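You operate a simulated robot arm through the tools that you are given. There is no shell and no other tool.

Carry out the task below with a simulated robot arm. There is one attempt and no reset: what you move stays moved.

TASK
Switch the tester on, zero the black lead and reset the counters.
Fine: park the clip again; stay on programme 1.
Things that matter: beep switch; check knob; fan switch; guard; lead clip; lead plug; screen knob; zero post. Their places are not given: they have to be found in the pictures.

It is judged by the outcome, as a careful person would: the job done as asked, and still so three seconds after it is handed in. It fails if anything else is knocked over, pushed out of place, dropped, spilled or broken.

THE ROBOT
A 7-joint arm with a fingered hand, fixed in place. Base frame: the origin is at the foot of the arm, x ahead of it, y to its left, z up. Readings come in mm, degrees, newtons and seconds.
With the tool pointing down near the work surface it reaches from about 240 to 500 mm from the base axis. Its first joint turns from -166.0 to 166.0 degrees. Payload 4 kg.
The tool frame sits at the grasp point between the pads (the TCP): z along the fingers, y along the line on which they close. The tips reach 26 mm beyond it. The gripper opens to 132 mm. The gripper's body begins 73 mm behind the TCP. The gripper is a hand of 4 fingers: y runs from the thumb to the fingers, the wrist lies at [0, 0, -239] in the tool frame.
Orientation is told as [roll, pitch, yaw] about the base's x, y, z axes, in that order, counted from this pose: with the fingers straight down and closing along the base's y, the tool's x points along the base's -x, its y along +y and its z along -z.

THE INTERFACE
- The arm moves only by the tool drive_tool. Its argument "series" is one flat list of numbers, 6 for each row, row after row: the shift along the base's x, y, z in mm, then the turn, a rotation vector about the base's x, y, z in degrees. In form: [tx, ty, tz, rx, ry, rz, tx, ty, tz, rx, ry, rz, ...]. A call has 1 to 20 rows; each row shifts and turns the commanded pose from where the row before left it. Each row takes 0.2 s and may step no farther than 50 mm and 8.6 degrees from the row before; otherwise, the whole call is refused. Where a pose cannot be reached the arm comes as near as it can. A force on the tool above 40 N (or 10 N above the force at the start of the call, whichever is more), or a blocked arm, ends the call early, and 0.2 s more pass. In this call time passes only in rows, and 0.2 s behind the last. It gives the time, the measured TCP pose, the force on the tool (base axes), the opening and the grip force at its end, in the units of the frame above (readings bear some noise), with the torque about the TCP (base axes, N m) and any sound that the robot's microphone picked up.
- Cameras (640 x 400 px; columns grow to the right, rows downward): "scene" is fixed at [399.6, -650.9, 1611.5]; the picture's right is [1.00, -0.01, 0.00], its down [-0.01, -0.47, -0.88] and it looks along [0.01, 0.88, -0.47] (base axes); focal length 345 px, centre (320, 200). "wrist" rides on the gripper at [68, 2, -97] in the tool frame; the picture's right is [-0.03, 1.00, 0.00], its down [-0.82, -0.02, -0.58] and it looks along [-0.58, -0.01, 0.82] (tool axes); focal length 270 px, centre (320, 200).
- grab_frame(camera): a new picture of that camera. The clock stands still meanwhile.
- raise_lower(by): slides the trunk up (or, below 0, down) by that many mm; the arm rides with it, the base frame stays. It gives what a move gives, with no picture.
- finger_targets(finger1, finger2, finger3, thumb_bend): sets how far each is bent, from 0 (flat) to 1 (curled in); at 0.3 the hand is open as for a grip, at 0.7 the pads meet at the TCP. One left out holds its place. A second passes; each finger stops where it meets its share of the squeeze, and holds until it gets a number again. It is the only way to open and close the hand. It gives what a move gives, with no picture; readings hold the bend of each and the force on the fingers (four entries, about 0 where the hand has none), thumb and palm.
- locate(camera, pixels): for up to 12 pixels [column, row] of the newest picture of that camera ("zoom" is the newest enlarged one), the place [x, y, z] in the base frame of the surface seen there, good to about 2 mm. The clock stands still meanwhile.
- zoom(camera, box): a new picture of the part [left, top, right, bottom] of that camera's present view, enlarged. The clock stands still meanwhile.
- hand_in(): hands the job in; it is judged then, once.

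Leave the gripper open and the arm clear of the work at the hand-in unless told otherwise.

The tools are called after ">>>" by a JSON object that holds its "method" and its "body". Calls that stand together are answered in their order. drive_tool: Moves the arm, as the interface text tells. Its arguments: {"type":"object","properties":{"series":{"type":"array","items":{"type":"number"}}},"required":["series"]} The other tools are called the same way: raise_lower (by) slides the trunk up or down; finger_targets (finger1, finger2, finger3, thumb_bend) moves the fingers one by one; grab_frame (camera) takes a picture; locate (camera, pixels) gives the place of the surface under pixels of a picture; zoom (camera, box) takes an enlarged picture of a part of a camera's view; hand_in () hands the job in.

At the start:

```text
t: 0.0
tool_pos: [311.0, 389.1, 1134.1]
ee_rot: [0.0, -0.1, 0.0]
wrist_force: [0.4, -0.7, -0.2]
torque: [-0.01, -0.03, 0.01]
gripper_width: 131.8
grip_force: 0.0
shape: jaw
bend: [0.3, 0.3, 0.3, 0.3]
finger forces: [0.1, 0.0, 0.1, 0.0, 0.0, 0.0]
trunk travel left (down, up): [-500.0, 90.0]
```

scene: 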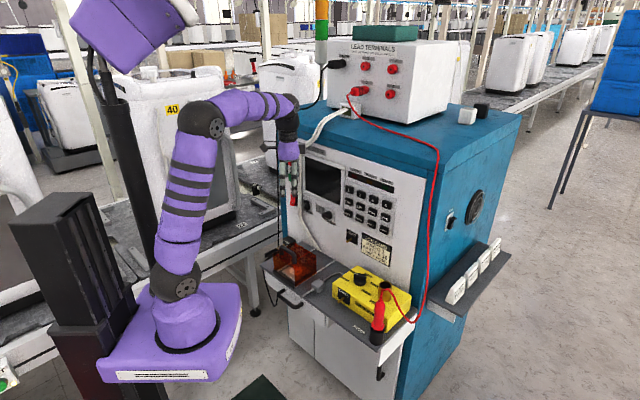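
wrist: 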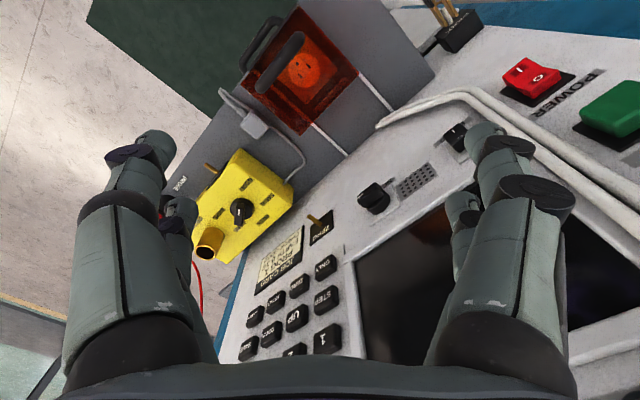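

I start by looking closely at the scene: the tester console, the lead terminals box, the shelf with the yellow box, and the guard.

>>> {"method": "zoom", "body": {"camera": "scene", "box": [260, 130, 440, 270]}}

>>> {"method": "zoom", "body": {"camera": "scene", "box": [250, 220, 430, 350]}}

>>> {"method": "zoom", "body": {"camera": "scene", "box": [300, 20, 480, 140]}}

>>> {"method": "zoom", "body": {"camera": "scene", "box": [420, 170, 540, 320]}}

>>> {"method": "zoom", "body": {"camera": "wrist", "box": [320, 0, 640, 220]}}

>>> {"method": "zoom", "body": {"camera": "wrist", "box": [160, 120, 440, 360]}}

```text
2.86 times, centred on (350, 200) of scene
```

zoom: 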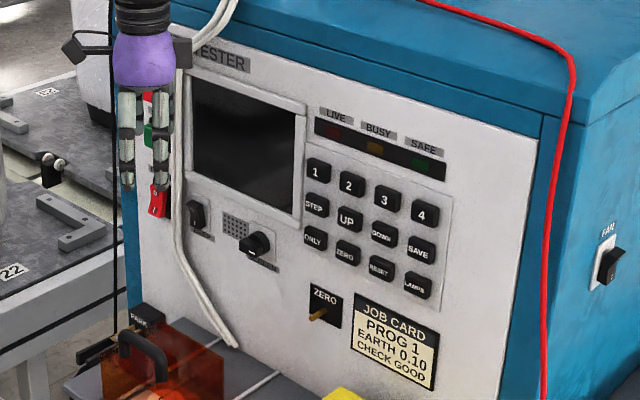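

```text
3.08 times, centred on (340, 285) of scene
```

zoom: 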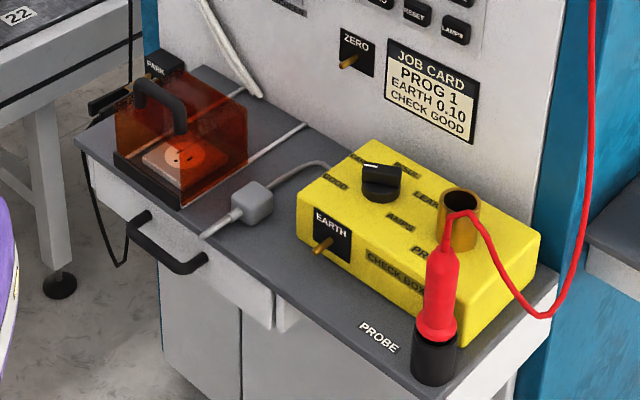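

```text
3.33 times, centred on (390, 80) of scene
```

zoom: 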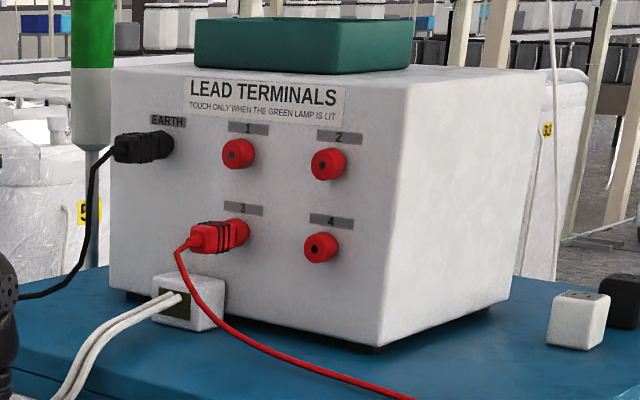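

```text
2.67 times, centred on (480, 245) of scene
```

zoom: 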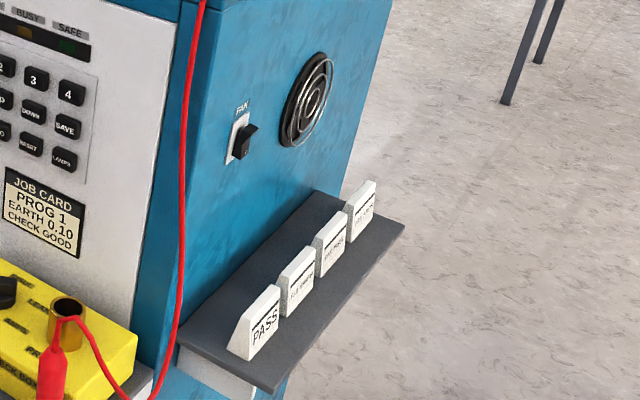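

```text
1.82 times, centred on (480, 110) of wrist
```

zoom: 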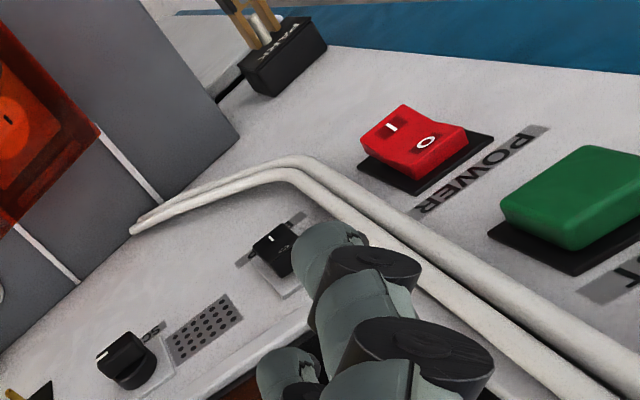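

```text
1.67 times, centred on (300, 240) of wrist
```

zoom: 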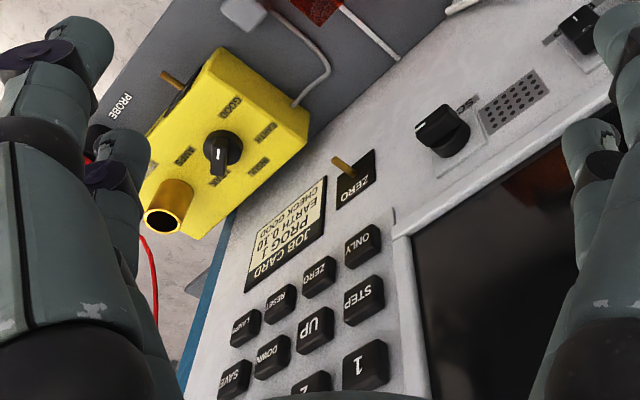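

I see the POWER rocker (red) behind the hand, the clip on a black PARK block, the brass ZERO post on the panel, and keys ZERO/RESET. Now I find their places.

>>> {"method": "zoom", "body": {"camera": "scene", "box": [335, 170, 405, 270]}}

>>> {"method": "locate", "body": {"camera": "scene", "pixels": [[305, 170], [400, 180], [420, 180], [395, 270], [280, 255], [300, 290], [370, 330], [345, 185], [375, 200], [350, 220], [340, 235], [330, 260]]}}

>>> {"method": "locate", "body": {"camera": "wrist", "pixels": [[530, 75], [518, 70], [540, 78], [610, 110], [455, 45], [435, 15], [318, 222], [328, 228], [295, 284], [277, 300], [372, 198], [452, 135]]}}

```text
4.00 times, centred on (370, 220) of scene
```

zoom: 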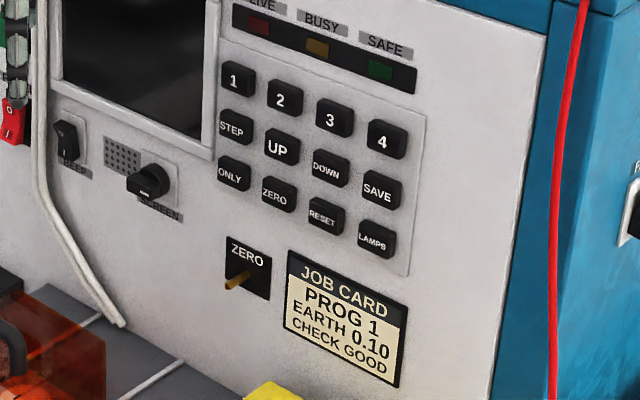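

```text
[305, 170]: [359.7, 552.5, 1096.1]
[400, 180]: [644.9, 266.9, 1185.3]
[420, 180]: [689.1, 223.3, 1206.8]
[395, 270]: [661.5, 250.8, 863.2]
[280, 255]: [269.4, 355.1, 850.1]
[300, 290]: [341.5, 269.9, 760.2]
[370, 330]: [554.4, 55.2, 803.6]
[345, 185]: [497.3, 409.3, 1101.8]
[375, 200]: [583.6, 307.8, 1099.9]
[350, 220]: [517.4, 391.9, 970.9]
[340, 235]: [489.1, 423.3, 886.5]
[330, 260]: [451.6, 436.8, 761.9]
```

```text
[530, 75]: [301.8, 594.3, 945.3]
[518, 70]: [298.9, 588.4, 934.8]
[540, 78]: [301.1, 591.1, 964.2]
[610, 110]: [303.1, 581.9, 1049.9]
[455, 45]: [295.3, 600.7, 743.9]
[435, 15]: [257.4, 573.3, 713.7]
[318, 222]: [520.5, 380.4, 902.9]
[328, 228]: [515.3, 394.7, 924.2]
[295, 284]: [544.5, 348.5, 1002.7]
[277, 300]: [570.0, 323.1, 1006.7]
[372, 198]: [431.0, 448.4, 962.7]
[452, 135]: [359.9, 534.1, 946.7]
```

The panel is a vertical plane at about x + y = 912, facing the arm. I read the key and post places from this enlarged picture.

>>> {"method": "locate", "body": {"camera": "zoom", "pixels": [[279, 193], [327, 216], [329, 170], [232, 172], [378, 240], [378, 189], [232, 283], [248, 272], [238, 260], [262, 27], [318, 47], [378, 68]]}}

>>> {"method": "zoom", "body": {"camera": "scene", "box": [250, 220, 330, 310]}}

```text
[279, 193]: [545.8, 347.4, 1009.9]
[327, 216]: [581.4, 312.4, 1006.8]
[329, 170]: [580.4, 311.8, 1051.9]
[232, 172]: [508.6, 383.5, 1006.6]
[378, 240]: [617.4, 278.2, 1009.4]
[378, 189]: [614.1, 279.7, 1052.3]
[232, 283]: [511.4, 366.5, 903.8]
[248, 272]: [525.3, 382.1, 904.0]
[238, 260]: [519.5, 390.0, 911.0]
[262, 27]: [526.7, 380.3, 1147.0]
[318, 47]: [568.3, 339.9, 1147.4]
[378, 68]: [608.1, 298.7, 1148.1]
```

```text
4.44 times, centred on (290, 265) of scene
```

zoom: 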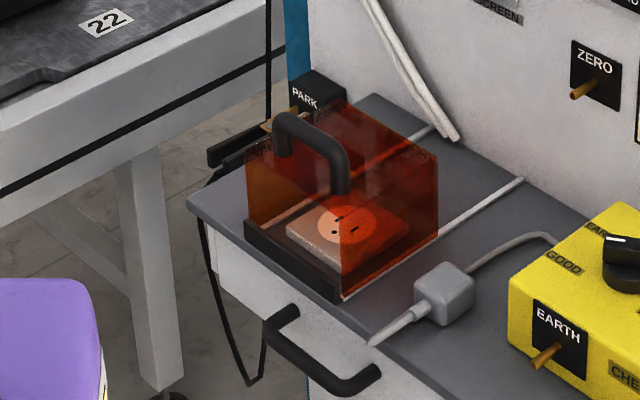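

Key places are clear: ZERO key ≈ (546,347,1010), RESET ≈ (581,312,1007), post ≈ (518,375,904). I turn the hand to face the panel with the camera on top, first half of the turn.

>>> {"method": "drive_tool", "body": {"series": [0, 0, 0, 5.604, 2.322, -5.604, 0, 0, 0, 5.604, 2.322, -5.604, 0, 0, 0, 5.604, 2.322, -5.604, 0, 0, 0, 5.604, 2.322, -5.604, 0, 0, 0, 5.604, 2.322, -5.604, 0, 0, 0, 5.604, 2.322, -5.604, 0, 0, 0, 5.604, 2.322, -5.604, 0, 0, 0, 5.604, 2.322, -5.604, 0, 0, 0, 5.604, 2.322, -5.604]}}

>>> {"method": "grab_frame", "body": {"camera": "scene"}}

>>> {"method": "grab_frame", "body": {"camera": "wrist"}}

```text
t: 2.0
tool_pos: [311.9, 388.5, 1133.0]
ee_rot: [40.3, 37.3, -40.3]
wrist_force: [-0.7, 0.4, 0.9]
torque: [0.01, -0.03, 0.04]
gripper_width: 131.8
grip_force: 0.1
shape: jaw
bend: [0.3, 0.3, 0.3, 0.3]
finger forces: [0.0, 0.1, 0.0, 0.0, 0.1, 0.0]
trunk travel left (down, up): [-500.0, 90.0]
```

```text
taken
```

scene: 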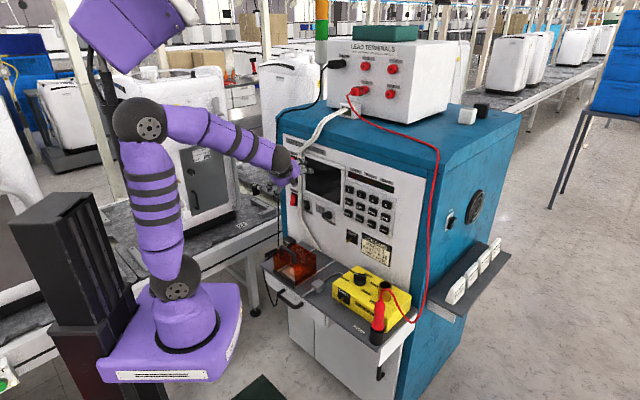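

```text
taken
```

wrist: 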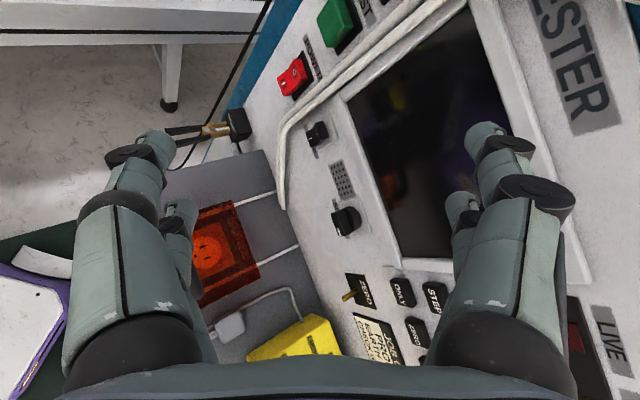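

The turn works and nothing is near. I complete the second half, then look at the panel.

>>> {"method": "drive_tool", "body": {"series": [0, 0, 0, 5.604, 2.322, -5.604, 0, 0, 0, 5.604, 2.322, -5.604, 0, 0, 0, 5.604, 2.322, -5.604, 0, 0, 0, 5.604, 2.322, -5.604, 0, 0, 0, 5.604, 2.322, -5.604, 0, 0, 0, 5.604, 2.322, -5.604, 0, 0, 0, 5.604, 2.322, -5.604, 0, 0, 0, 5.604, 2.322, -5.604, 0, 0, 0, 5.604, 2.322, -5.604]}}

>>> {"method": "grab_frame", "body": {"camera": "scene"}}

>>> {"method": "grab_frame", "body": {"camera": "wrist"}}

```text
t: 3.9
tool_pos: [176.3, 463.2, 1162.6]
ee_rot: [-83.4, 63.3, 173.1]
wrist_force: [0.3, 0.7, 0.4]
torque: [0.02, -0.01, -0.02]
gripper_width: 132.1
grip_force: 0.1
shape: jaw
bend: [0.3, 0.3, 0.3, 0.3]
finger forces: [0.0, 0.0, 0.0, 0.0, 0.1, 0.0]
out of reach, approached as far as the arm can: row 5, 6, 7, 8
trunk travel left (down, up): [-500.0, 90.0]
stopped in row 9: the arm was blocked; the commanded pose is now the measured one
```

```text
taken
```

scene: 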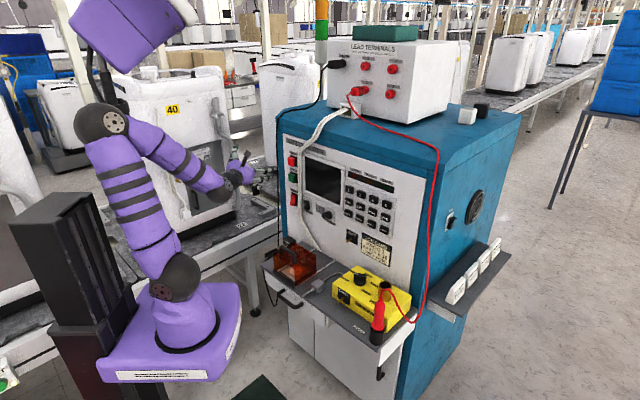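

```text
taken
```

wrist: 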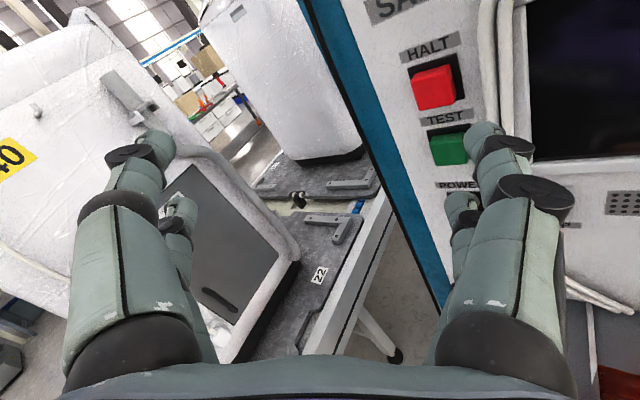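

The arm stopped short: a joint limit near the camera-up pose. I check where the arm's joints sit before choosing another way.

>>> {"method": "locate", "body": {"camera": "scene", "pixels": [[175, 278], [105, 122], [185, 330], [190, 165], [220, 192], [240, 172], [205, 378], [135, 210]]}}

>>> {"method": "zoom", "body": {"camera": "scene", "box": [60, 80, 300, 240]}}

```text
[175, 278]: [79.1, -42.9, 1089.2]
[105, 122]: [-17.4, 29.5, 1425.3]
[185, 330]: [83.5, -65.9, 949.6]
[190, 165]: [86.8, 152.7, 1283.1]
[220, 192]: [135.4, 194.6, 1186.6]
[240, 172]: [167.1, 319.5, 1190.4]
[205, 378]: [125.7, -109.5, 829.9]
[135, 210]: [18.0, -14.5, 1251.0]
```

```text
2.50 times, centred on (180, 160) of scene
```

zoom: 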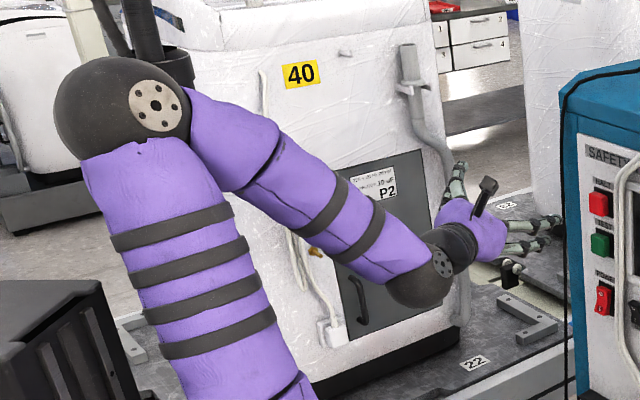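

The shoulder sits near z = 1090, so the elbow was folded too tightly. I go for a pose farther out and lower (about 120 mm off the panel, z ≈ 980), finishing the turn on the way.

>>> {"method": "drive_tool", "body": {"series": [26.7, -9.3, -30.3, 0, 0, 0, 26.7, -9.3, -30.3, -1.735, -4.158, -5.16, 26.7, -9.3, -30.3, -1.735, -4.158, -5.16, 26.7, -9.3, -30.3, -1.735, -4.158, -5.16, 26.7, -9.3, -30.3, -1.735, -4.158, -5.16, 26.7, -9.3, -30.3, -1.735, -4.158, -5.16, 0, 0, 0, -1.735, -4.158, -5.16]}}

>>> {"method": "grab_frame", "body": {"camera": "scene"}}

>>> {"method": "grab_frame", "body": {"camera": "wrist"}}

```text
t: 4.3
tool_pos: [57.0, 490.2, 1147.8]
ee_rot: [-87.8, 60.0, -172.2]
wrist_force: [0.5, -0.1, 0.5]
torque: [0.03, 0.01, 0.02]
gripper_width: 131.8
grip_force: 0.1
shape: jaw
bend: [0.3, 0.3, 0.3, 0.3]
finger forces: [0.0, 0.0, 0.1, 0.0, 0.0, 0.1]
out of reach, approached as far as the arm can: row 1, 2
trunk travel left (down, up): [-500.0, 90.0]
stopped in row 2: the arm was blocked; the commanded pose is now the measured one
```

```text
taken
```

scene: 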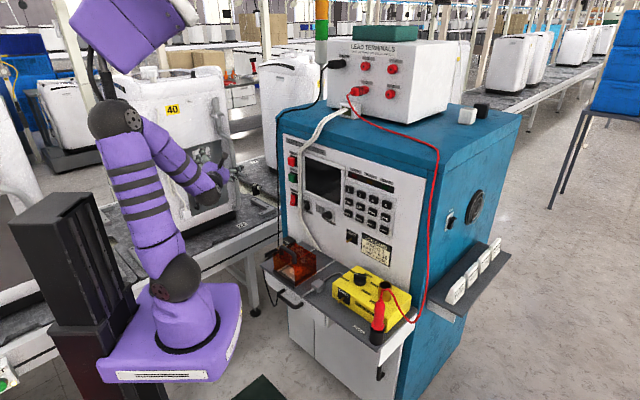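

```text
taken
```

wrist: 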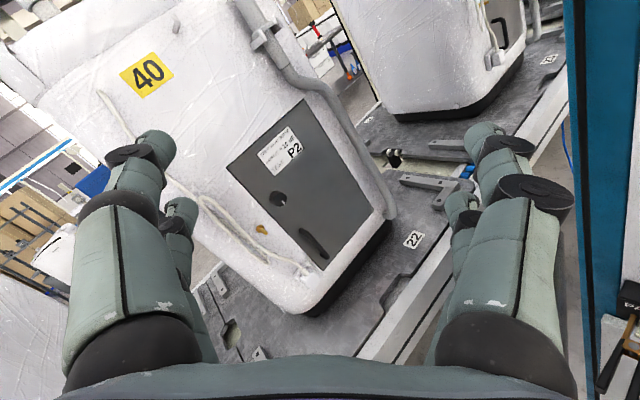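

That drifted the wrong way: the wrist roll is at its limit in this branch. I unwind back toward the half-turn pose at the start position.

>>> {"method": "drive_tool", "body": {"series": [28.3, -11.3, -1.6, -3.42, -7.5, 1.6, 28.3, -11.3, -1.6, -3.42, -7.5, 1.6, 28.3, -11.3, -1.6, -3.42, -7.5, 1.6]}}

>>> {"method": "grab_frame", "body": {"camera": "scene"}}

```text
t: 5.2
tool_pos: [144.5, 456.6, 1145.0]
ee_rot: [-30.2, 73.4, -113.4]
wrist_force: [0.6, 0.3, -0.1]
torque: [0.01, 0.01, -0.05]
gripper_width: 132.0
grip_force: 0.1
shape: jaw
bend: [0.3, 0.3, 0.3, 0.3]
finger forces: [0.0, 0.0, 0.1, 0.0, 0.0, 0.1]
trunk travel left (down, up): [-500.0, 90.0]
```

```text
taken
```

scene: 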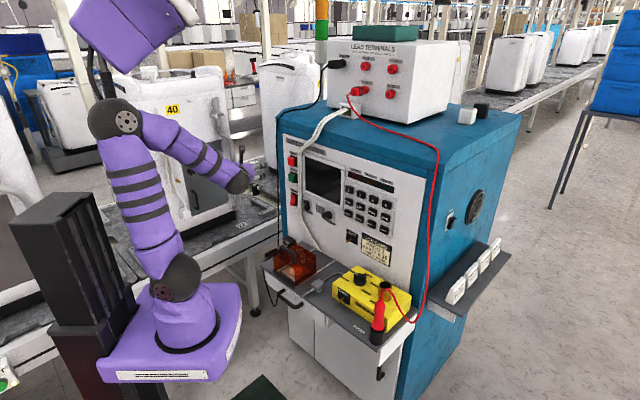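

It tracks again. I continue the remaining six rows back to the half-turn pose.

>>> {"method": "drive_tool", "body": {"series": [28.3, -11.3, -1.6, -3.42, -7.5, 1.6, 28.3, -11.3, -1.6, -3.42, -7.5, 1.6, 28.3, -11.3, -1.6, -3.42, -7.5, 1.6, 28.3, -11.3, -1.6, -3.42, -7.5, 1.6, 28.3, -11.3, -1.6, -3.42, -7.5, 1.6, 28.3, -11.3, -1.6, -3.42, -7.5, 1.6]}}

>>> {"method": "grab_frame", "body": {"camera": "scene"}}

>>> {"method": "grab_frame", "body": {"camera": "wrist"}}

>>> {"method": "zoom", "body": {"camera": "wrist", "box": [140, 40, 340, 165]}}

```text
t: 6.5
tool_pos: [311.0, 390.3, 1134.7]
ee_rot: [40.6, 36.8, -39.9]
wrist_force: [0.7, 0.0, -0.2]
torque: [-0.01, 0.0, -0.01]
gripper_width: 132.0
grip_force: 0.1
shape: jaw
bend: [0.3, 0.3, 0.3, 0.3]
finger forces: [0.1, 0.0, 0.0, 0.0, 0.0, 0.0]
trunk travel left (down, up): [-500.0, 90.0]
```

```text
taken
```

scene: 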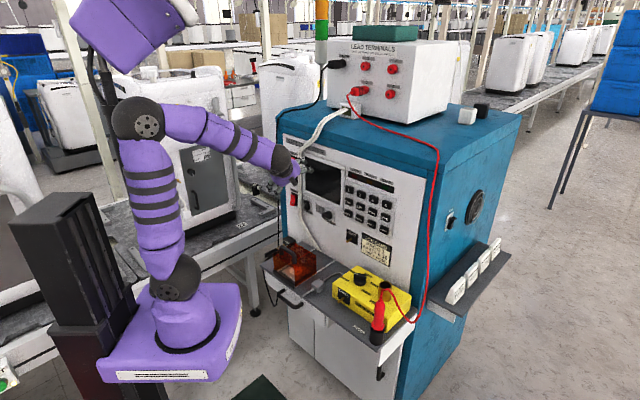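

```text
taken
```

wrist: 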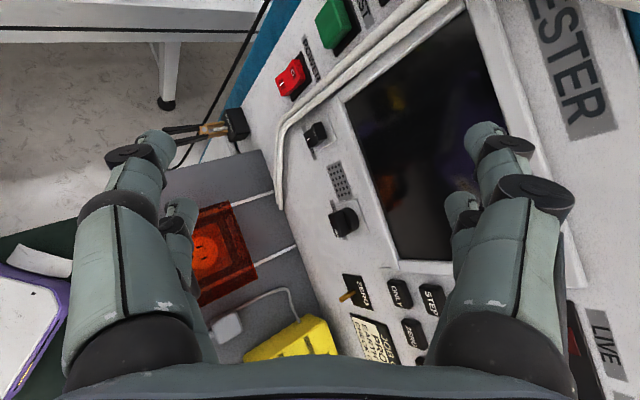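

```text
3.20 times, centred on (240, 102) of wrist
```

zoom: 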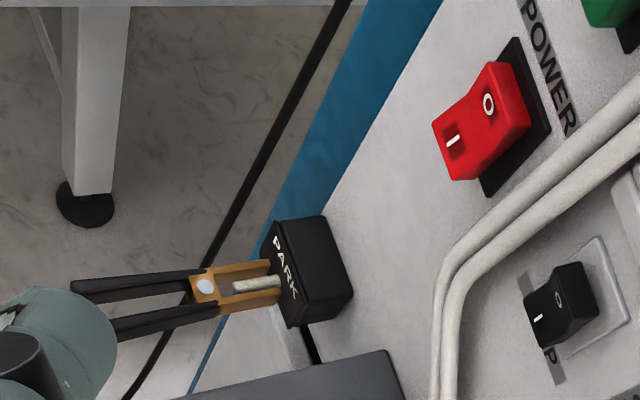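

Back at the half-turn pose, with a clear view: two black handles, brass jaws biting a silver post coming out of the PARK block. I measure them and the POWER rocker in this enlarged picture.

>>> {"method": "locate", "body": {"camera": "zoom", "pixels": [[80, 290], [140, 325], [190, 278], [190, 312], [206, 287], [255, 286], [275, 283], [265, 266], [285, 262], [300, 240], [454, 141], [489, 104]]}}

>>> {"method": "locate", "body": {"camera": "wrist", "pixels": [[165, 131], [180, 128], [183, 140], [196, 127], [196, 137], [285, 85], [292, 73], [300, 95], [170, 168], [185, 155], [310, 150], [330, 30]]}}

```text
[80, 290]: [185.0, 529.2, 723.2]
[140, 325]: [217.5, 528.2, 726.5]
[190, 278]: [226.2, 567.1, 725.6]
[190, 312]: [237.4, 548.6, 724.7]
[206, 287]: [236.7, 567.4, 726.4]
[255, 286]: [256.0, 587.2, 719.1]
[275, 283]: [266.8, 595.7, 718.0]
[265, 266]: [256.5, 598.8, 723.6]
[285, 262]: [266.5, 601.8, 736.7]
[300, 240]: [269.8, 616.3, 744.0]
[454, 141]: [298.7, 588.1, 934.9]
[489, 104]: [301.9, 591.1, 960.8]
```

```text
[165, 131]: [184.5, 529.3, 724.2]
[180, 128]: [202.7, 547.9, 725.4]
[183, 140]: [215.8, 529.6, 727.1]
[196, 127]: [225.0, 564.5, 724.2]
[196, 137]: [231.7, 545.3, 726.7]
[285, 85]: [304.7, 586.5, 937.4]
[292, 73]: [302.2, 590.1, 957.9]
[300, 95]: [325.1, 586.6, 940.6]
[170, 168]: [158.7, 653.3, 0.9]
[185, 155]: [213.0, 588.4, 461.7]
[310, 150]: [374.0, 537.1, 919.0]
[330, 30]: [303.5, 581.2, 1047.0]
```

The clip handles lie level, one each side of s, near z ≈ 720, running straight out from the panel. The natural pose for this arm is camera on the robot side, so I unwind fully to fingers-down and yaw 45° so the hand closes along the panel.

>>> {"method": "drive_tool", "body": {"series": [0, 0, 0, -5.604, -2.322, 5.604, 0, 0, 0, -5.604, -2.322, 5.604, 0, 0, 0, -5.604, -2.322, 5.604, 0, 0, 0, -5.604, -2.322, 5.604, 0, 0, 0, -5.604, -2.322, 5.604, 0, 0, 0, -5.604, -2.322, 5.604, 0, 0, 0, -5.604, -2.322, 5.604, 0, 0, 0, -5.604, -2.322, 5.604, 0, 0, 0, -5.604, -2.322, 5.604, 0, 0, 0, 0, 0, 7.5, 0, 0, 0, 0, 0, 7.5, 0, 0, 0, 0, 0, 7.5, 0, 0, 0, 0, 0, 7.5, 0, 0, 0, 0, 0, 7.5, 0, 0, 0, 0, 0, 7.5]}}

>>> {"method": "grab_frame", "body": {"camera": "scene"}}

>>> {"method": "grab_frame", "body": {"camera": "wrist"}}

```text
t: 9.8
tool_pos: [311.7, 389.5, 1133.2]
ee_rot: [0.2, -0.2, 45.4]
wrist_force: [-0.4, 0.1, -0.1]
torque: [-0.02, 0.0, 0.0]
gripper_width: 132.0
grip_force: 0.1
shape: jaw
bend: [0.3, 0.3, 0.3, 0.3]
finger forces: [0.0, 0.0, 0.0, 0.1, 0.1, 0.0]
trunk travel left (down, up): [-500.0, 90.0]
```

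```text
taken
```

scene: 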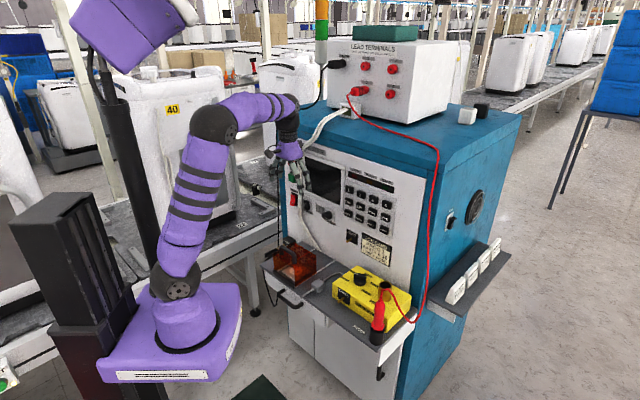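

```text
taken
```

wrist: 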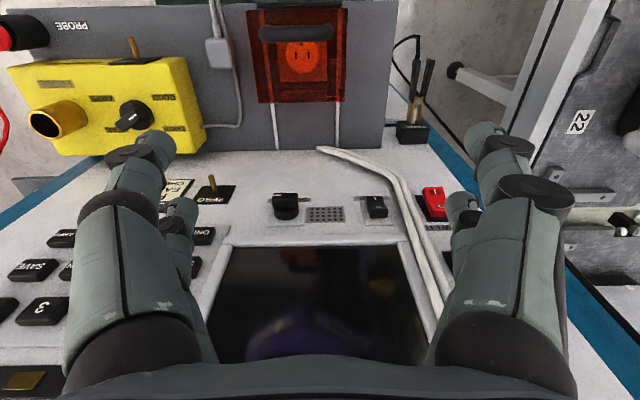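

Now the hand is fingers-down, closing along the panel. I measure table edge, clip, guard and yellow box from this view.

>>> {"method": "locate", "body": {"camera": "wrist", "pixels": [[384, 140], [392, 40], [410, 90], [430, 80], [417, 105], [400, 45], [295, 35], [135, 50], [60, 120], [125, 112], [212, 182], [60, 60]]}}

>>> {"method": "zoom", "body": {"camera": "wrist", "box": [360, 10, 500, 230]}}

>>> {"method": "zoom", "body": {"camera": "wrist", "box": [0, 0, 240, 260]}}

```text
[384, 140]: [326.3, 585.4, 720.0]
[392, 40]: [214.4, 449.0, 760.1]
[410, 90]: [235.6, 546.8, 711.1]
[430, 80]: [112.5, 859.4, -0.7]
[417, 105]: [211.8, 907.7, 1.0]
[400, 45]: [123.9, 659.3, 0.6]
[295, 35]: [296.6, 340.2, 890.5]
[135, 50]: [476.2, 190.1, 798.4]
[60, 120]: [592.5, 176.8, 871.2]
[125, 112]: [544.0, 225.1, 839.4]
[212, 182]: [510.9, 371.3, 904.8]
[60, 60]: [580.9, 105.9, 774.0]
```

```text
1.82 times, centred on (430, 120) of wrist
```

zoom: 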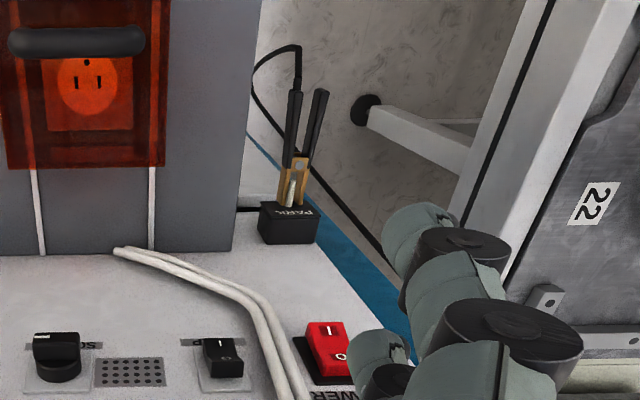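

```text
1.54 times, centred on (120, 130) of wrist
```

zoom: 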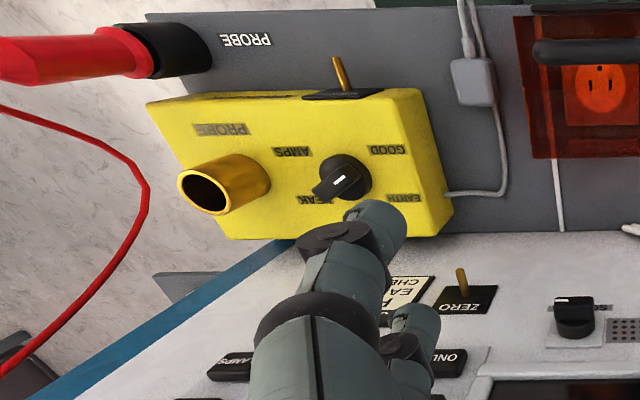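

Table's left edge is at s ≈ −166, only 66 mm right of the clip, so I'll approach the clip with a narrowed hand. First for the POWER rocker: I curl fingers 1, 3 and the thumb and leave finger 2 as a poker, and look at it.

>>> {"method": "finger_targets", "body": {"finger1": 1.0, "finger2": 0.6, "finger3": 1.0, "thumb_bend": 0.9}}

>>> {"method": "grab_frame", "body": {"camera": "wrist"}}

>>> {"method": "zoom", "body": {"camera": "scene", "box": [250, 90, 350, 220]}}

```text
t: 10.8
tool_pos: [311.4, 389.8, 1133.6]
ee_rot: [0.3, -0.1, 45.3]
wrist_force: [0.3, -0.1, 0.2]
torque: [-0.02, 0.01, 0.0]
gripper_width: 0.1
grip_force: 0.1
shape: fingers
bend: [0.89, 0.6, 1.0, 0.84]
finger forces: [0.0, 0.0, 0.0, 0.1, 0.0, 0.0]
trunk travel left (down, up): [-500.0, 90.0]
```

```text
taken
```

wrist: 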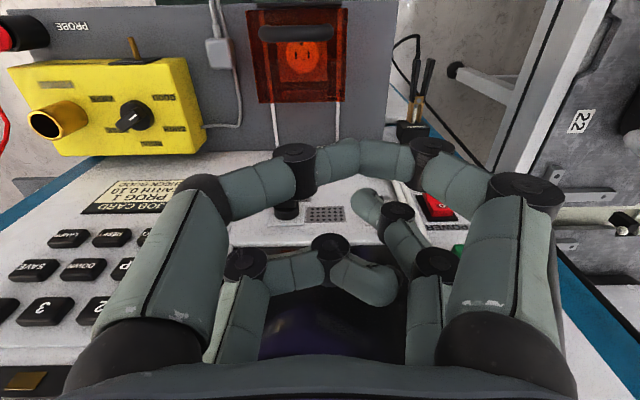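

```text
3.08 times, centred on (300, 155) of scene
```

zoom: 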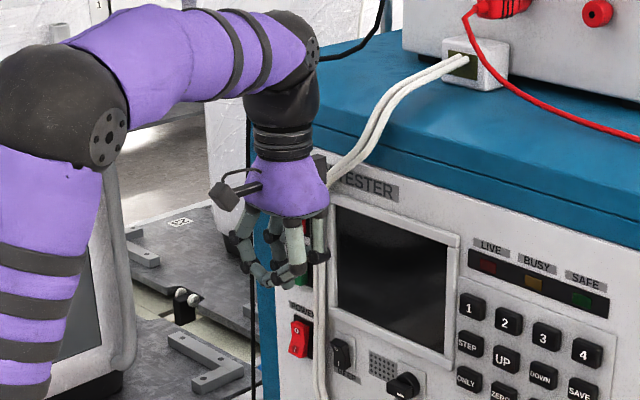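

Now I see the layout: two digits per side; thumb and finger 1 on the camera side, fingers 3 and 2 on the panel side. I measure where the fingertips are relative to the TCP.

>>> {"method": "locate", "body": {"camera": "wrist", "pixels": [[357, 200], [365, 205], [397, 213], [435, 262], [385, 285], [330, 245], [245, 265], [340, 158], [400, 160], [430, 148], [295, 155], [520, 190]]}}

```text
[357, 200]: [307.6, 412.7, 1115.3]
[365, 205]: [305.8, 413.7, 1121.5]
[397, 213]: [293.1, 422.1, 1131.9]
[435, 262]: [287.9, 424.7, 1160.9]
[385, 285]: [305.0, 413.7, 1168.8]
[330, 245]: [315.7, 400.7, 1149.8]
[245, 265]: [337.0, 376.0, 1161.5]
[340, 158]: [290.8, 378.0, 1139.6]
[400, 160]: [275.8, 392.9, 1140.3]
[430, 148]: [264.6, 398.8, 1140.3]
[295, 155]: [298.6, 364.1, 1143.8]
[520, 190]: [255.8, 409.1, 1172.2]
```

Finger 2 at bend ~0.6 leads as a poker (tool offset about [-22, 17, 22] mm). I tilt the hand up 60° toward the panel while moving in front of the POWER rocker, staying about 110 mm off.

>>> {"method": "drive_tool", "body": {"series": [-8.4, 15.35, -17.95, 5.303, -5.303, 0, -8.4, 15.35, -17.95, 5.303, -5.303, 0, -8.4, 15.35, -17.95, 5.303, -5.303, 0, -8.4, 15.35, -17.95, 5.303, -5.303, 0, -8.4, 15.35, -17.95, 5.303, -5.303, 0, -8.4, 15.35, -17.95, 5.303, -5.303, 0, -8.4, 15.35, -17.95, 5.303, -5.303, 0, -8.4, 15.35, -17.95, 5.303, -5.303, 0]}}

>>> {"method": "grab_frame", "body": {"camera": "wrist"}}

>>> {"method": "grab_frame", "body": {"camera": "scene"}}

```text
t: 12.6
tool_pos: [244.9, 512.3, 988.7]
ee_rot: [-0.3, -60.1, 45.5]
wrist_force: [-0.4, 0.0, -0.9]
torque: [0.02, 0.0, -0.01]
gripper_width: 0.1
grip_force: 0.2
shape: fingers
bend: [0.91, 0.6, 1.0, 0.85]
finger forces: [0.0, 0.0, 0.0, 0.1, 0.0, 0.0]
trunk travel left (down, up): [-500.0, 90.0]
```

```text
taken
```

wrist: 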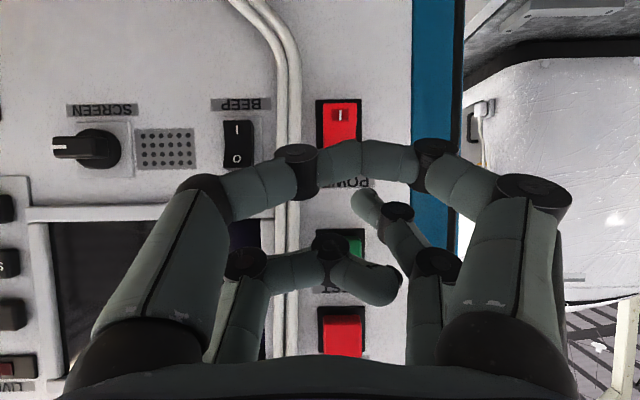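

```text
taken
```

scene: 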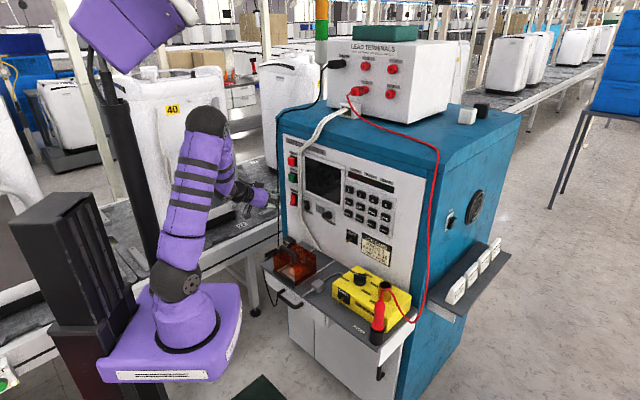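

Good: POWER rocker at (340,122), its "I" half at (340,113), finger 2's tip at (360,200). I measure both.

>>> {"method": "locate", "body": {"camera": "wrist", "pixels": [[358, 198], [362, 205], [368, 200], [340, 113], [332, 113], [348, 113], [340, 132], [325, 98], [355, 180]]}}

>>> {"method": "zoom", "body": {"camera": "wrist", "box": [280, 70, 460, 220]}}

```text
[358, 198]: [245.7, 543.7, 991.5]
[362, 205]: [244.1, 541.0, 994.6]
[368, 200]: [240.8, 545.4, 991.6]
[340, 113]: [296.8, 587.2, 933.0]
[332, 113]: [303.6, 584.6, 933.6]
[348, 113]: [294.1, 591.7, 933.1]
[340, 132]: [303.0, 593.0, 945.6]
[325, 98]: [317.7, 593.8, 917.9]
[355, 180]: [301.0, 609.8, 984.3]
```

```text
2.67 times, centred on (370, 145) of wrist
```

zoom: 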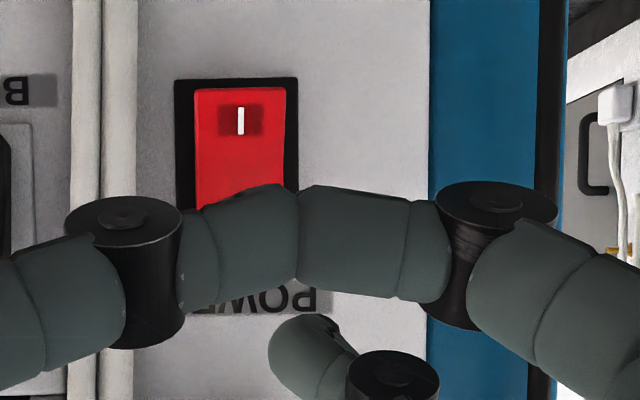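

The tip sits about 57 mm above and 67 mm in front of the "I" half (at [297,587,933]). I lower 59 mm, then approach 40 mm and look again.

>>> {"method": "drive_tool", "body": {"series": [1, -1, -30, 0, 0, 0, 1, -1, -29, 0, 0, 0, 14, 14, 0, 0, 0, 0, 14, 14, 0, 0, 0, 0]}}

>>> {"method": "grab_frame", "body": {"camera": "wrist"}}

>>> {"method": "zoom", "body": {"camera": "wrist", "box": [280, 130, 460, 260]}}

>>> {"method": "zoom", "body": {"camera": "scene", "box": [250, 130, 350, 230]}}

```text
t: 13.6
tool_pos: [275.6, 537.8, 931.4]
ee_rot: [-0.2, -60.1, 45.6]
wrist_force: [-0.4, 0.2, 0.8]
torque: [0.0, -0.02, -0.01]
gripper_width: 0.1
grip_force: 0.0
shape: fingers
bend: [0.91, 0.6, 1.0, 0.85]
finger forces: [0.0, 0.0, 0.0, 0.0, 0.0, 0.0]
trunk travel left (down, up): [-500.0, 90.0]
```

```text
taken
```

wrist: 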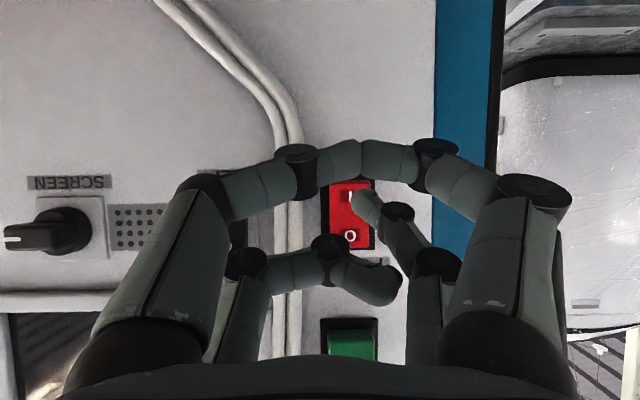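

```text
3.08 times, centred on (370, 195) of wrist
```

zoom: 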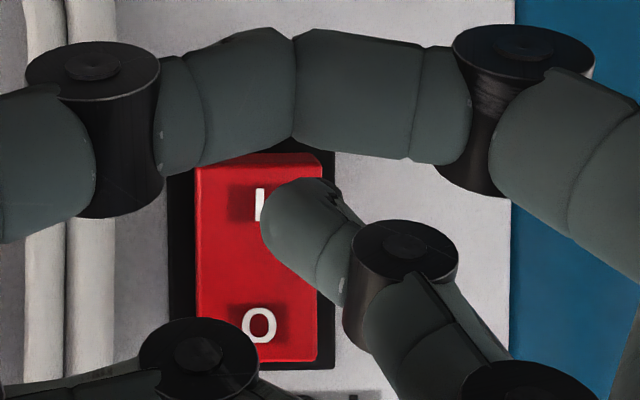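

```text
4.00 times, centred on (300, 180) of scene
```

zoom: 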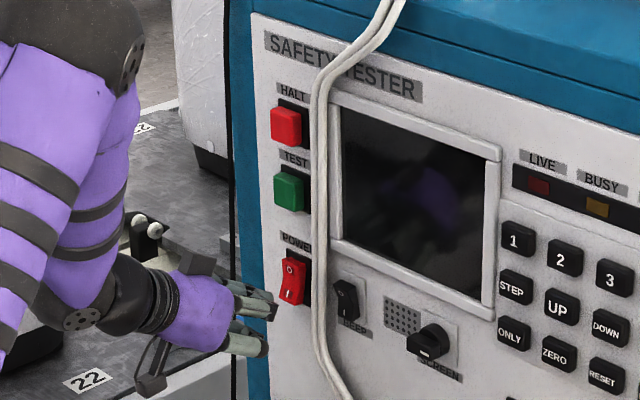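

The tip appears slightly left of the rocker's middle (image right). I measure tip and rocker again.

>>> {"method": "locate", "body": {"camera": "wrist", "pixels": [[357, 200], [355, 205], [362, 205], [370, 210], [362, 192], [347, 185], [338, 200], [352, 235]]}}

```text
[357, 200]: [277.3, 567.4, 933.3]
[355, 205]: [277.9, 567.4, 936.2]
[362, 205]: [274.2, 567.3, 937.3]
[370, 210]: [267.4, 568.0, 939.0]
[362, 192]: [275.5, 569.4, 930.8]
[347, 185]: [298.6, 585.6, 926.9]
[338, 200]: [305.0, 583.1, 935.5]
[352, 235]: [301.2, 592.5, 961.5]
```

Aligned: tip at s ≈ −206, z ≈ 931, n ≈ 47; rocker "I" face at n ≈ 20. I press in: 3 mm lower, then forward in small steps.

>>> {"method": "drive_tool", "body": {"series": [1.4, -1.4, -3, 0, 0, 0, 7, 7, 0, 0, 0, 0, 7, 7, 0, 0, 0, 0, 3, 3, 0, 0, 0, 0, 2, 2, 0, 0, 0, 0, 2, 2, 0, 0, 0, 0, 2, 2, 0, 0, 0, 0]}}

>>> {"method": "zoom", "body": {"camera": "wrist", "box": [280, 130, 460, 260]}}

>>> {"method": "zoom", "body": {"camera": "scene", "box": [250, 130, 410, 270]}}

```text
t: 14.8
tool_pos: [285.4, 554.4, 924.1]
ee_rot: [-0.2, -59.0, 46.5]
wrist_force: [-13.4, -12.3, 0.4]
torque: [0.04, -0.05, 0.39]
gripper_width: 0.2
grip_force: 8.6
shape: fingers
bend: [0.91, 0.67, 1.0, 0.85]
finger forces: [0.1, 17.1, 0.0, 0.0, 0.1, 0.1]
trunk travel left (down, up): [-500.0, 90.0]
stopped in row 6: the force on the tool passed its limit at 42 N (the readings are from after the stop); the commanded pose is now the measured one
```

```text
3.08 times, centred on (370, 195) of wrist
```

zoom: 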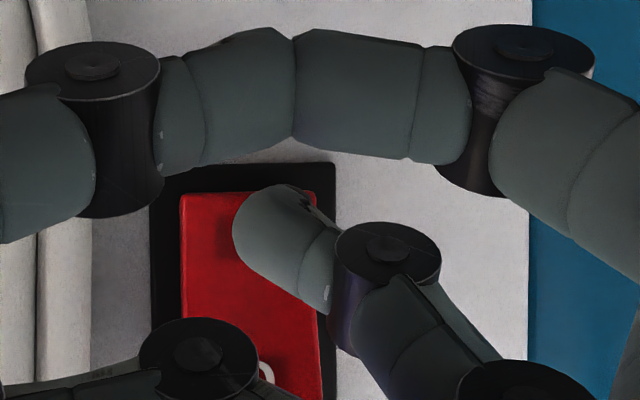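

```text
2.86 times, centred on (330, 200) of scene
```

zoom: 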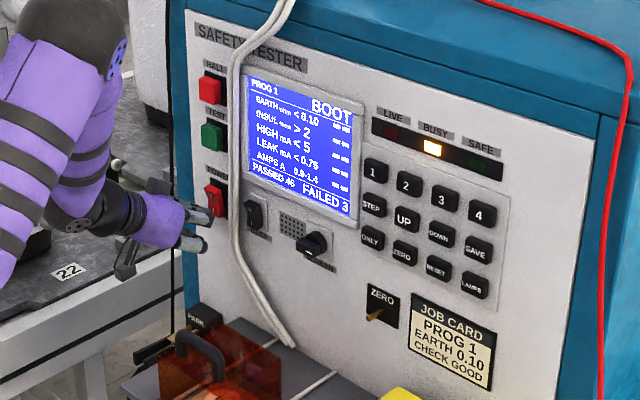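

The switch is over: the screen lit up showing PROG 1, BOOT, PASSED 46, FAILED 3, BUSY lamp on. I back the finger off 60 mm.

>>> {"method": "drive_tool", "body": {"series": [-7, -7, 0, 0, 0, 0, -14, -14, 0, 0, 0, 0, -21, -21, 0, 0, 0, 0]}}

>>> {"method": "zoom", "body": {"camera": "scene", "box": [270, 140, 410, 250]}}

>>> {"method": "zoom", "body": {"camera": "scene", "box": [310, 40, 380, 110]}}

```text
t: 15.6
tool_pos: [246.9, 513.2, 925.3]
ee_rot: [-0.1, -59.4, 46.1]
wrist_force: [-0.6, -0.8, -0.3]
torque: [-0.02, 0.01, -0.01]
gripper_width: 0.0
grip_force: 0.0
shape: fingers
bend: [0.91, 0.6, 1.0, 0.85]
finger forces: [0.0, 0.1, 0.0, 0.0, 0.0, 0.0]
trunk travel left (down, up): [-500.0, 90.0]
```

```text
3.64 times, centred on (340, 195) of scene
```

zoom: 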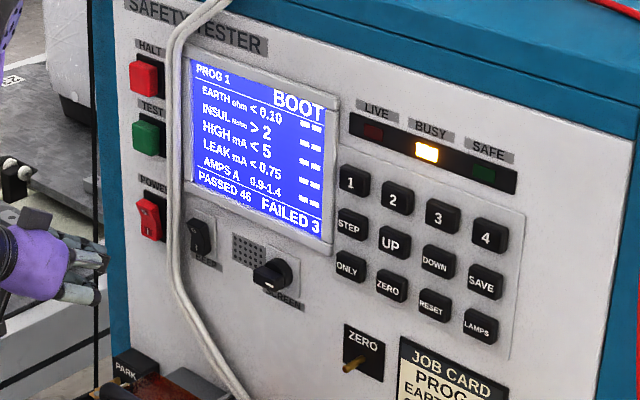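

```text
5.71 times, centred on (345, 75) of scene
```

zoom: 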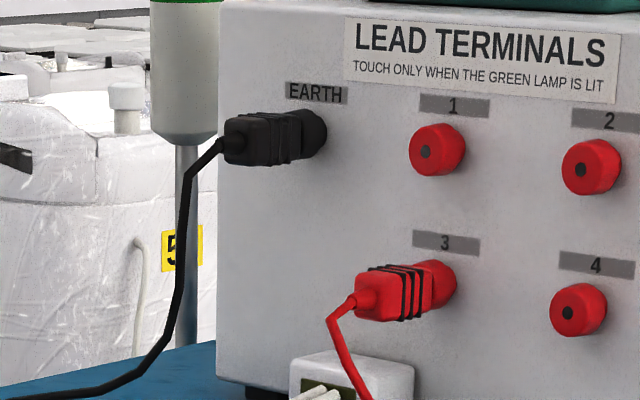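

Plug is seated, boot in progress. While it boots I open the hand to a narrow setting (0.5 each) to measure its width for the clip approach.

>>> {"method": "finger_targets", "body": {"finger1": 0.5, "finger2": 0.5, "finger3": 0.5, "thumb_bend": 0.5}}

>>> {"method": "grab_frame", "body": {"camera": "wrist"}}

>>> {"method": "zoom", "body": {"camera": "scene", "box": [270, 140, 410, 250]}}

```text
t: 16.6
tool_pos: [247.3, 513.7, 925.3]
ee_rot: [-0.1, -59.4, 46.3]
wrist_force: [0.1, 1.2, 0.0]
torque: [0.02, -0.05, 0.04]
gripper_width: 65.1
grip_force: 0.1
shape: fingers
bend: [0.5, 0.5, 0.5, 0.5]
finger forces: [0.0, 0.0, 0.1, 0.1, 0.0, 0.1]
trunk travel left (down, up): [-500.0, 90.0]
```

```text
taken
```

wrist: 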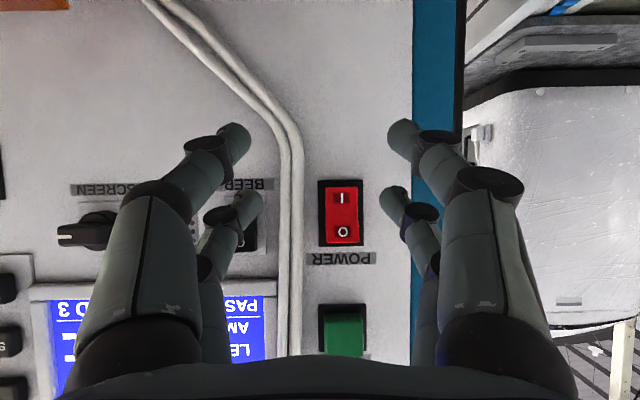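

```text
3.64 times, centred on (340, 195) of scene
```

zoom: 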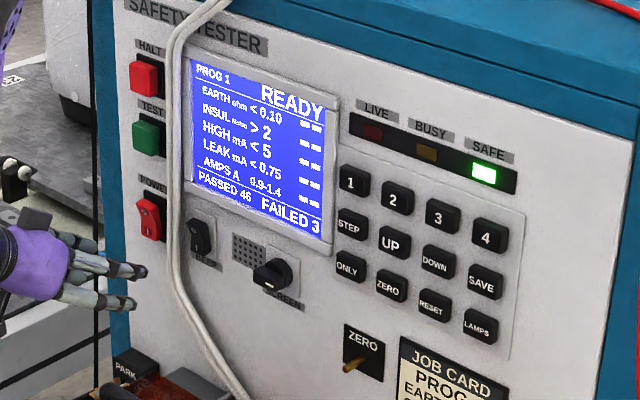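

READY, green SAFE lamp lit, PROG 1. Now I measure finger positions at 0.5 bend.

>>> {"method": "locate", "body": {"camera": "wrist", "pixels": [[402, 135], [440, 140], [495, 182], [512, 195], [520, 260], [238, 138], [200, 145], [150, 195], [395, 205], [252, 205], [540, 340], [110, 340]]}}

```text
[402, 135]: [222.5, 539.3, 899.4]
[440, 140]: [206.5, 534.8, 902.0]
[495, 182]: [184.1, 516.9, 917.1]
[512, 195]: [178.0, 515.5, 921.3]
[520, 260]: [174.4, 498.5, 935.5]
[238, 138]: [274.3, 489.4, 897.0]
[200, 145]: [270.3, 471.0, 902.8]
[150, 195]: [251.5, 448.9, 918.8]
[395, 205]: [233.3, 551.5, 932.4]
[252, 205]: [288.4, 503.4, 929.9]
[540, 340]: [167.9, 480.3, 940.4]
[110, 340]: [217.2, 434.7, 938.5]
```

Envelope at 0.5: thumb side reaches 58 mm out at the knuckle, so with TCP at s ≈ −236 there's ~10 mm clearance to the table edge. I turn back fingers-down and stop high above the clip (z ≈ 860) to look.

>>> {"method": "drive_tool", "body": {"series": [-5.2, 3.2, -8.2, -5.37, 5.13, 0, -5.2, 3.2, -8.2, -5.37, 5.13, 0, -5.2, 3.2, -8.2, -5.37, 5.13, 0, -5.2, 3.2, -8.2, -5.37, 5.13, 0, -5.2, 3.2, -8.2, -5.37, 5.13, 0, -5.2, 3.2, -8.2, -5.37, 5.13, 0, -5.2, 3.2, -8.2, -5.37, 5.13, 0, -5.2, 3.2, -8.2, -5.37, 5.13, 0, 0, 0, 0, 0, 0, -1.2]}}

>>> {"method": "grab_frame", "body": {"camera": "wrist"}}

>>> {"method": "grab_frame", "body": {"camera": "scene"}}

```text
t: 18.6
tool_pos: [206.7, 538.9, 859.9]
ee_rot: [-0.4, 0.1, 45.2]
wrist_force: [0.5, 0.1, 0.0]
torque: [-0.03, -0.01, 0.01]
gripper_width: 65.4
grip_force: 0.0
shape: fingers
bend: [0.5, 0.5, 0.5, 0.5]
finger forces: [0.0, 0.1, 0.0, 0.0, 0.0, 0.0]
trunk travel left (down, up): [-500.0, 90.0]
```

```text
taken
```

wrist: 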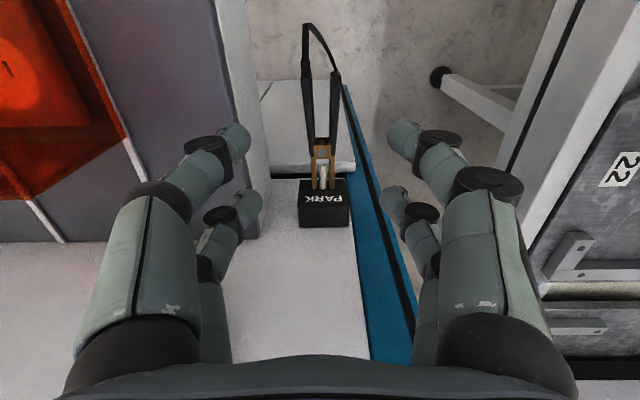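

```text
taken
```

scene: 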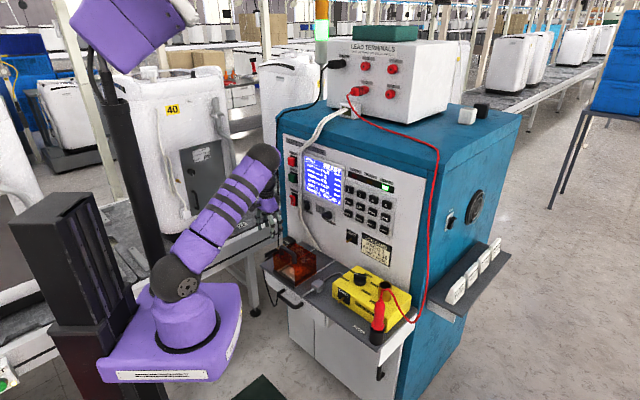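

Fingers are down over the clip, which sits centered at columns 303–345. I zoom and measure handles, post and table edge.

>>> {"method": "zoom", "body": {"camera": "wrist", "box": [230, 10, 410, 240]}}

>>> {"method": "locate", "body": {"camera": "wrist", "pixels": [[307, 78], [334, 78], [308, 110], [333, 110], [308, 140], [333, 140], [322, 152], [322, 182], [268, 150], [240, 100], [250, 230], [300, 215]]}}

```text
1.74 times, centred on (320, 125) of wrist
```

zoom: 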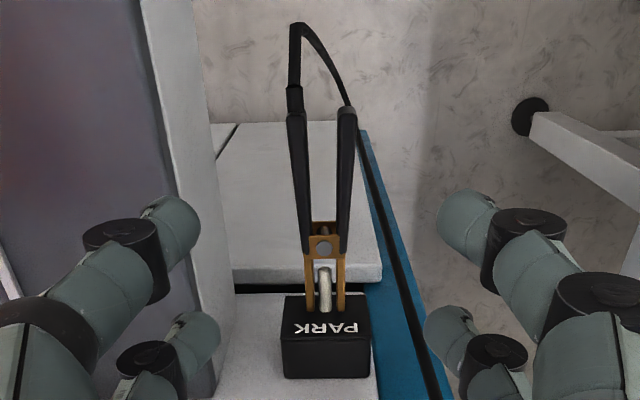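

```text
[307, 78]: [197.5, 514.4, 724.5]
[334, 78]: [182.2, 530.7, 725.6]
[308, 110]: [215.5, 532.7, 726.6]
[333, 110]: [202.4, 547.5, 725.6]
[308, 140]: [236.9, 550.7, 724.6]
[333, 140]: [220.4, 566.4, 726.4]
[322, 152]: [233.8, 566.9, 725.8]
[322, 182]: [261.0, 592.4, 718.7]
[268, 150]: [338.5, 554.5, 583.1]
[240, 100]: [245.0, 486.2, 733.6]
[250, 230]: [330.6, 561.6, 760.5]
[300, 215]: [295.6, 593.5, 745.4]
```

Handles: right one at s ≈ −224, left at s ≈ −245.5, n from 85 to 143, tops at z ≈ 725; table side at s ≈ −170. I shift 3 mm left and descend 95 mm to check clearances.

>>> {"method": "drive_tool", "body": {"series": [-2.2, 2.2, 0, 0, 0, 0, 0, 0, -35, 0, 0, 0, 0, 0, -35, 0, 0, 0, 0, 0, -25, 0, 0, 0]}}

>>> {"method": "grab_frame", "body": {"camera": "wrist"}}

>>> {"method": "zoom", "body": {"camera": "scene", "box": [220, 160, 340, 300]}}

```text
t: 19.6
tool_pos: [204.1, 540.3, 765.3]
ee_rot: [-0.5, -0.1, 45.0]
wrist_force: [0.6, 0.0, -0.5]
torque: [0.03, 0.02, -0.02]
gripper_width: 65.4
grip_force: 0.1
shape: fingers
bend: [0.5, 0.5, 0.5, 0.5]
finger forces: [0.0, 0.0, 0.0, 0.1, 0.1, 0.0]
trunk travel left (down, up): [-500.0, 90.0]
```

```text
taken
```

wrist: 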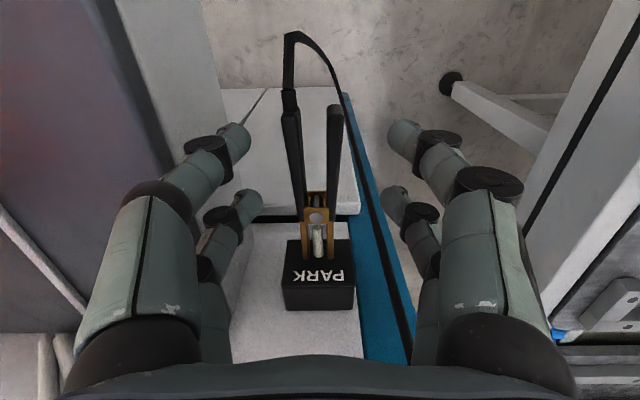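

```text
2.86 times, centred on (280, 230) of scene
```

zoom: 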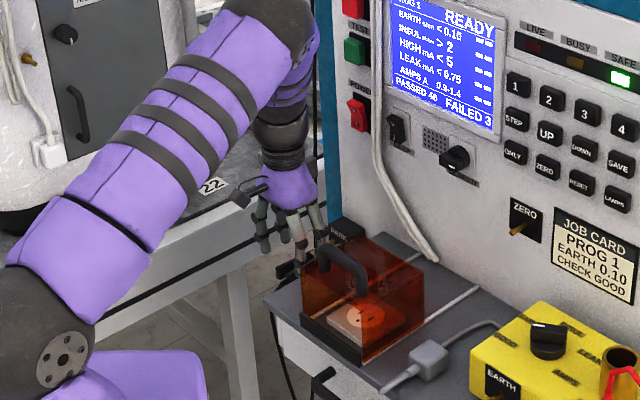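

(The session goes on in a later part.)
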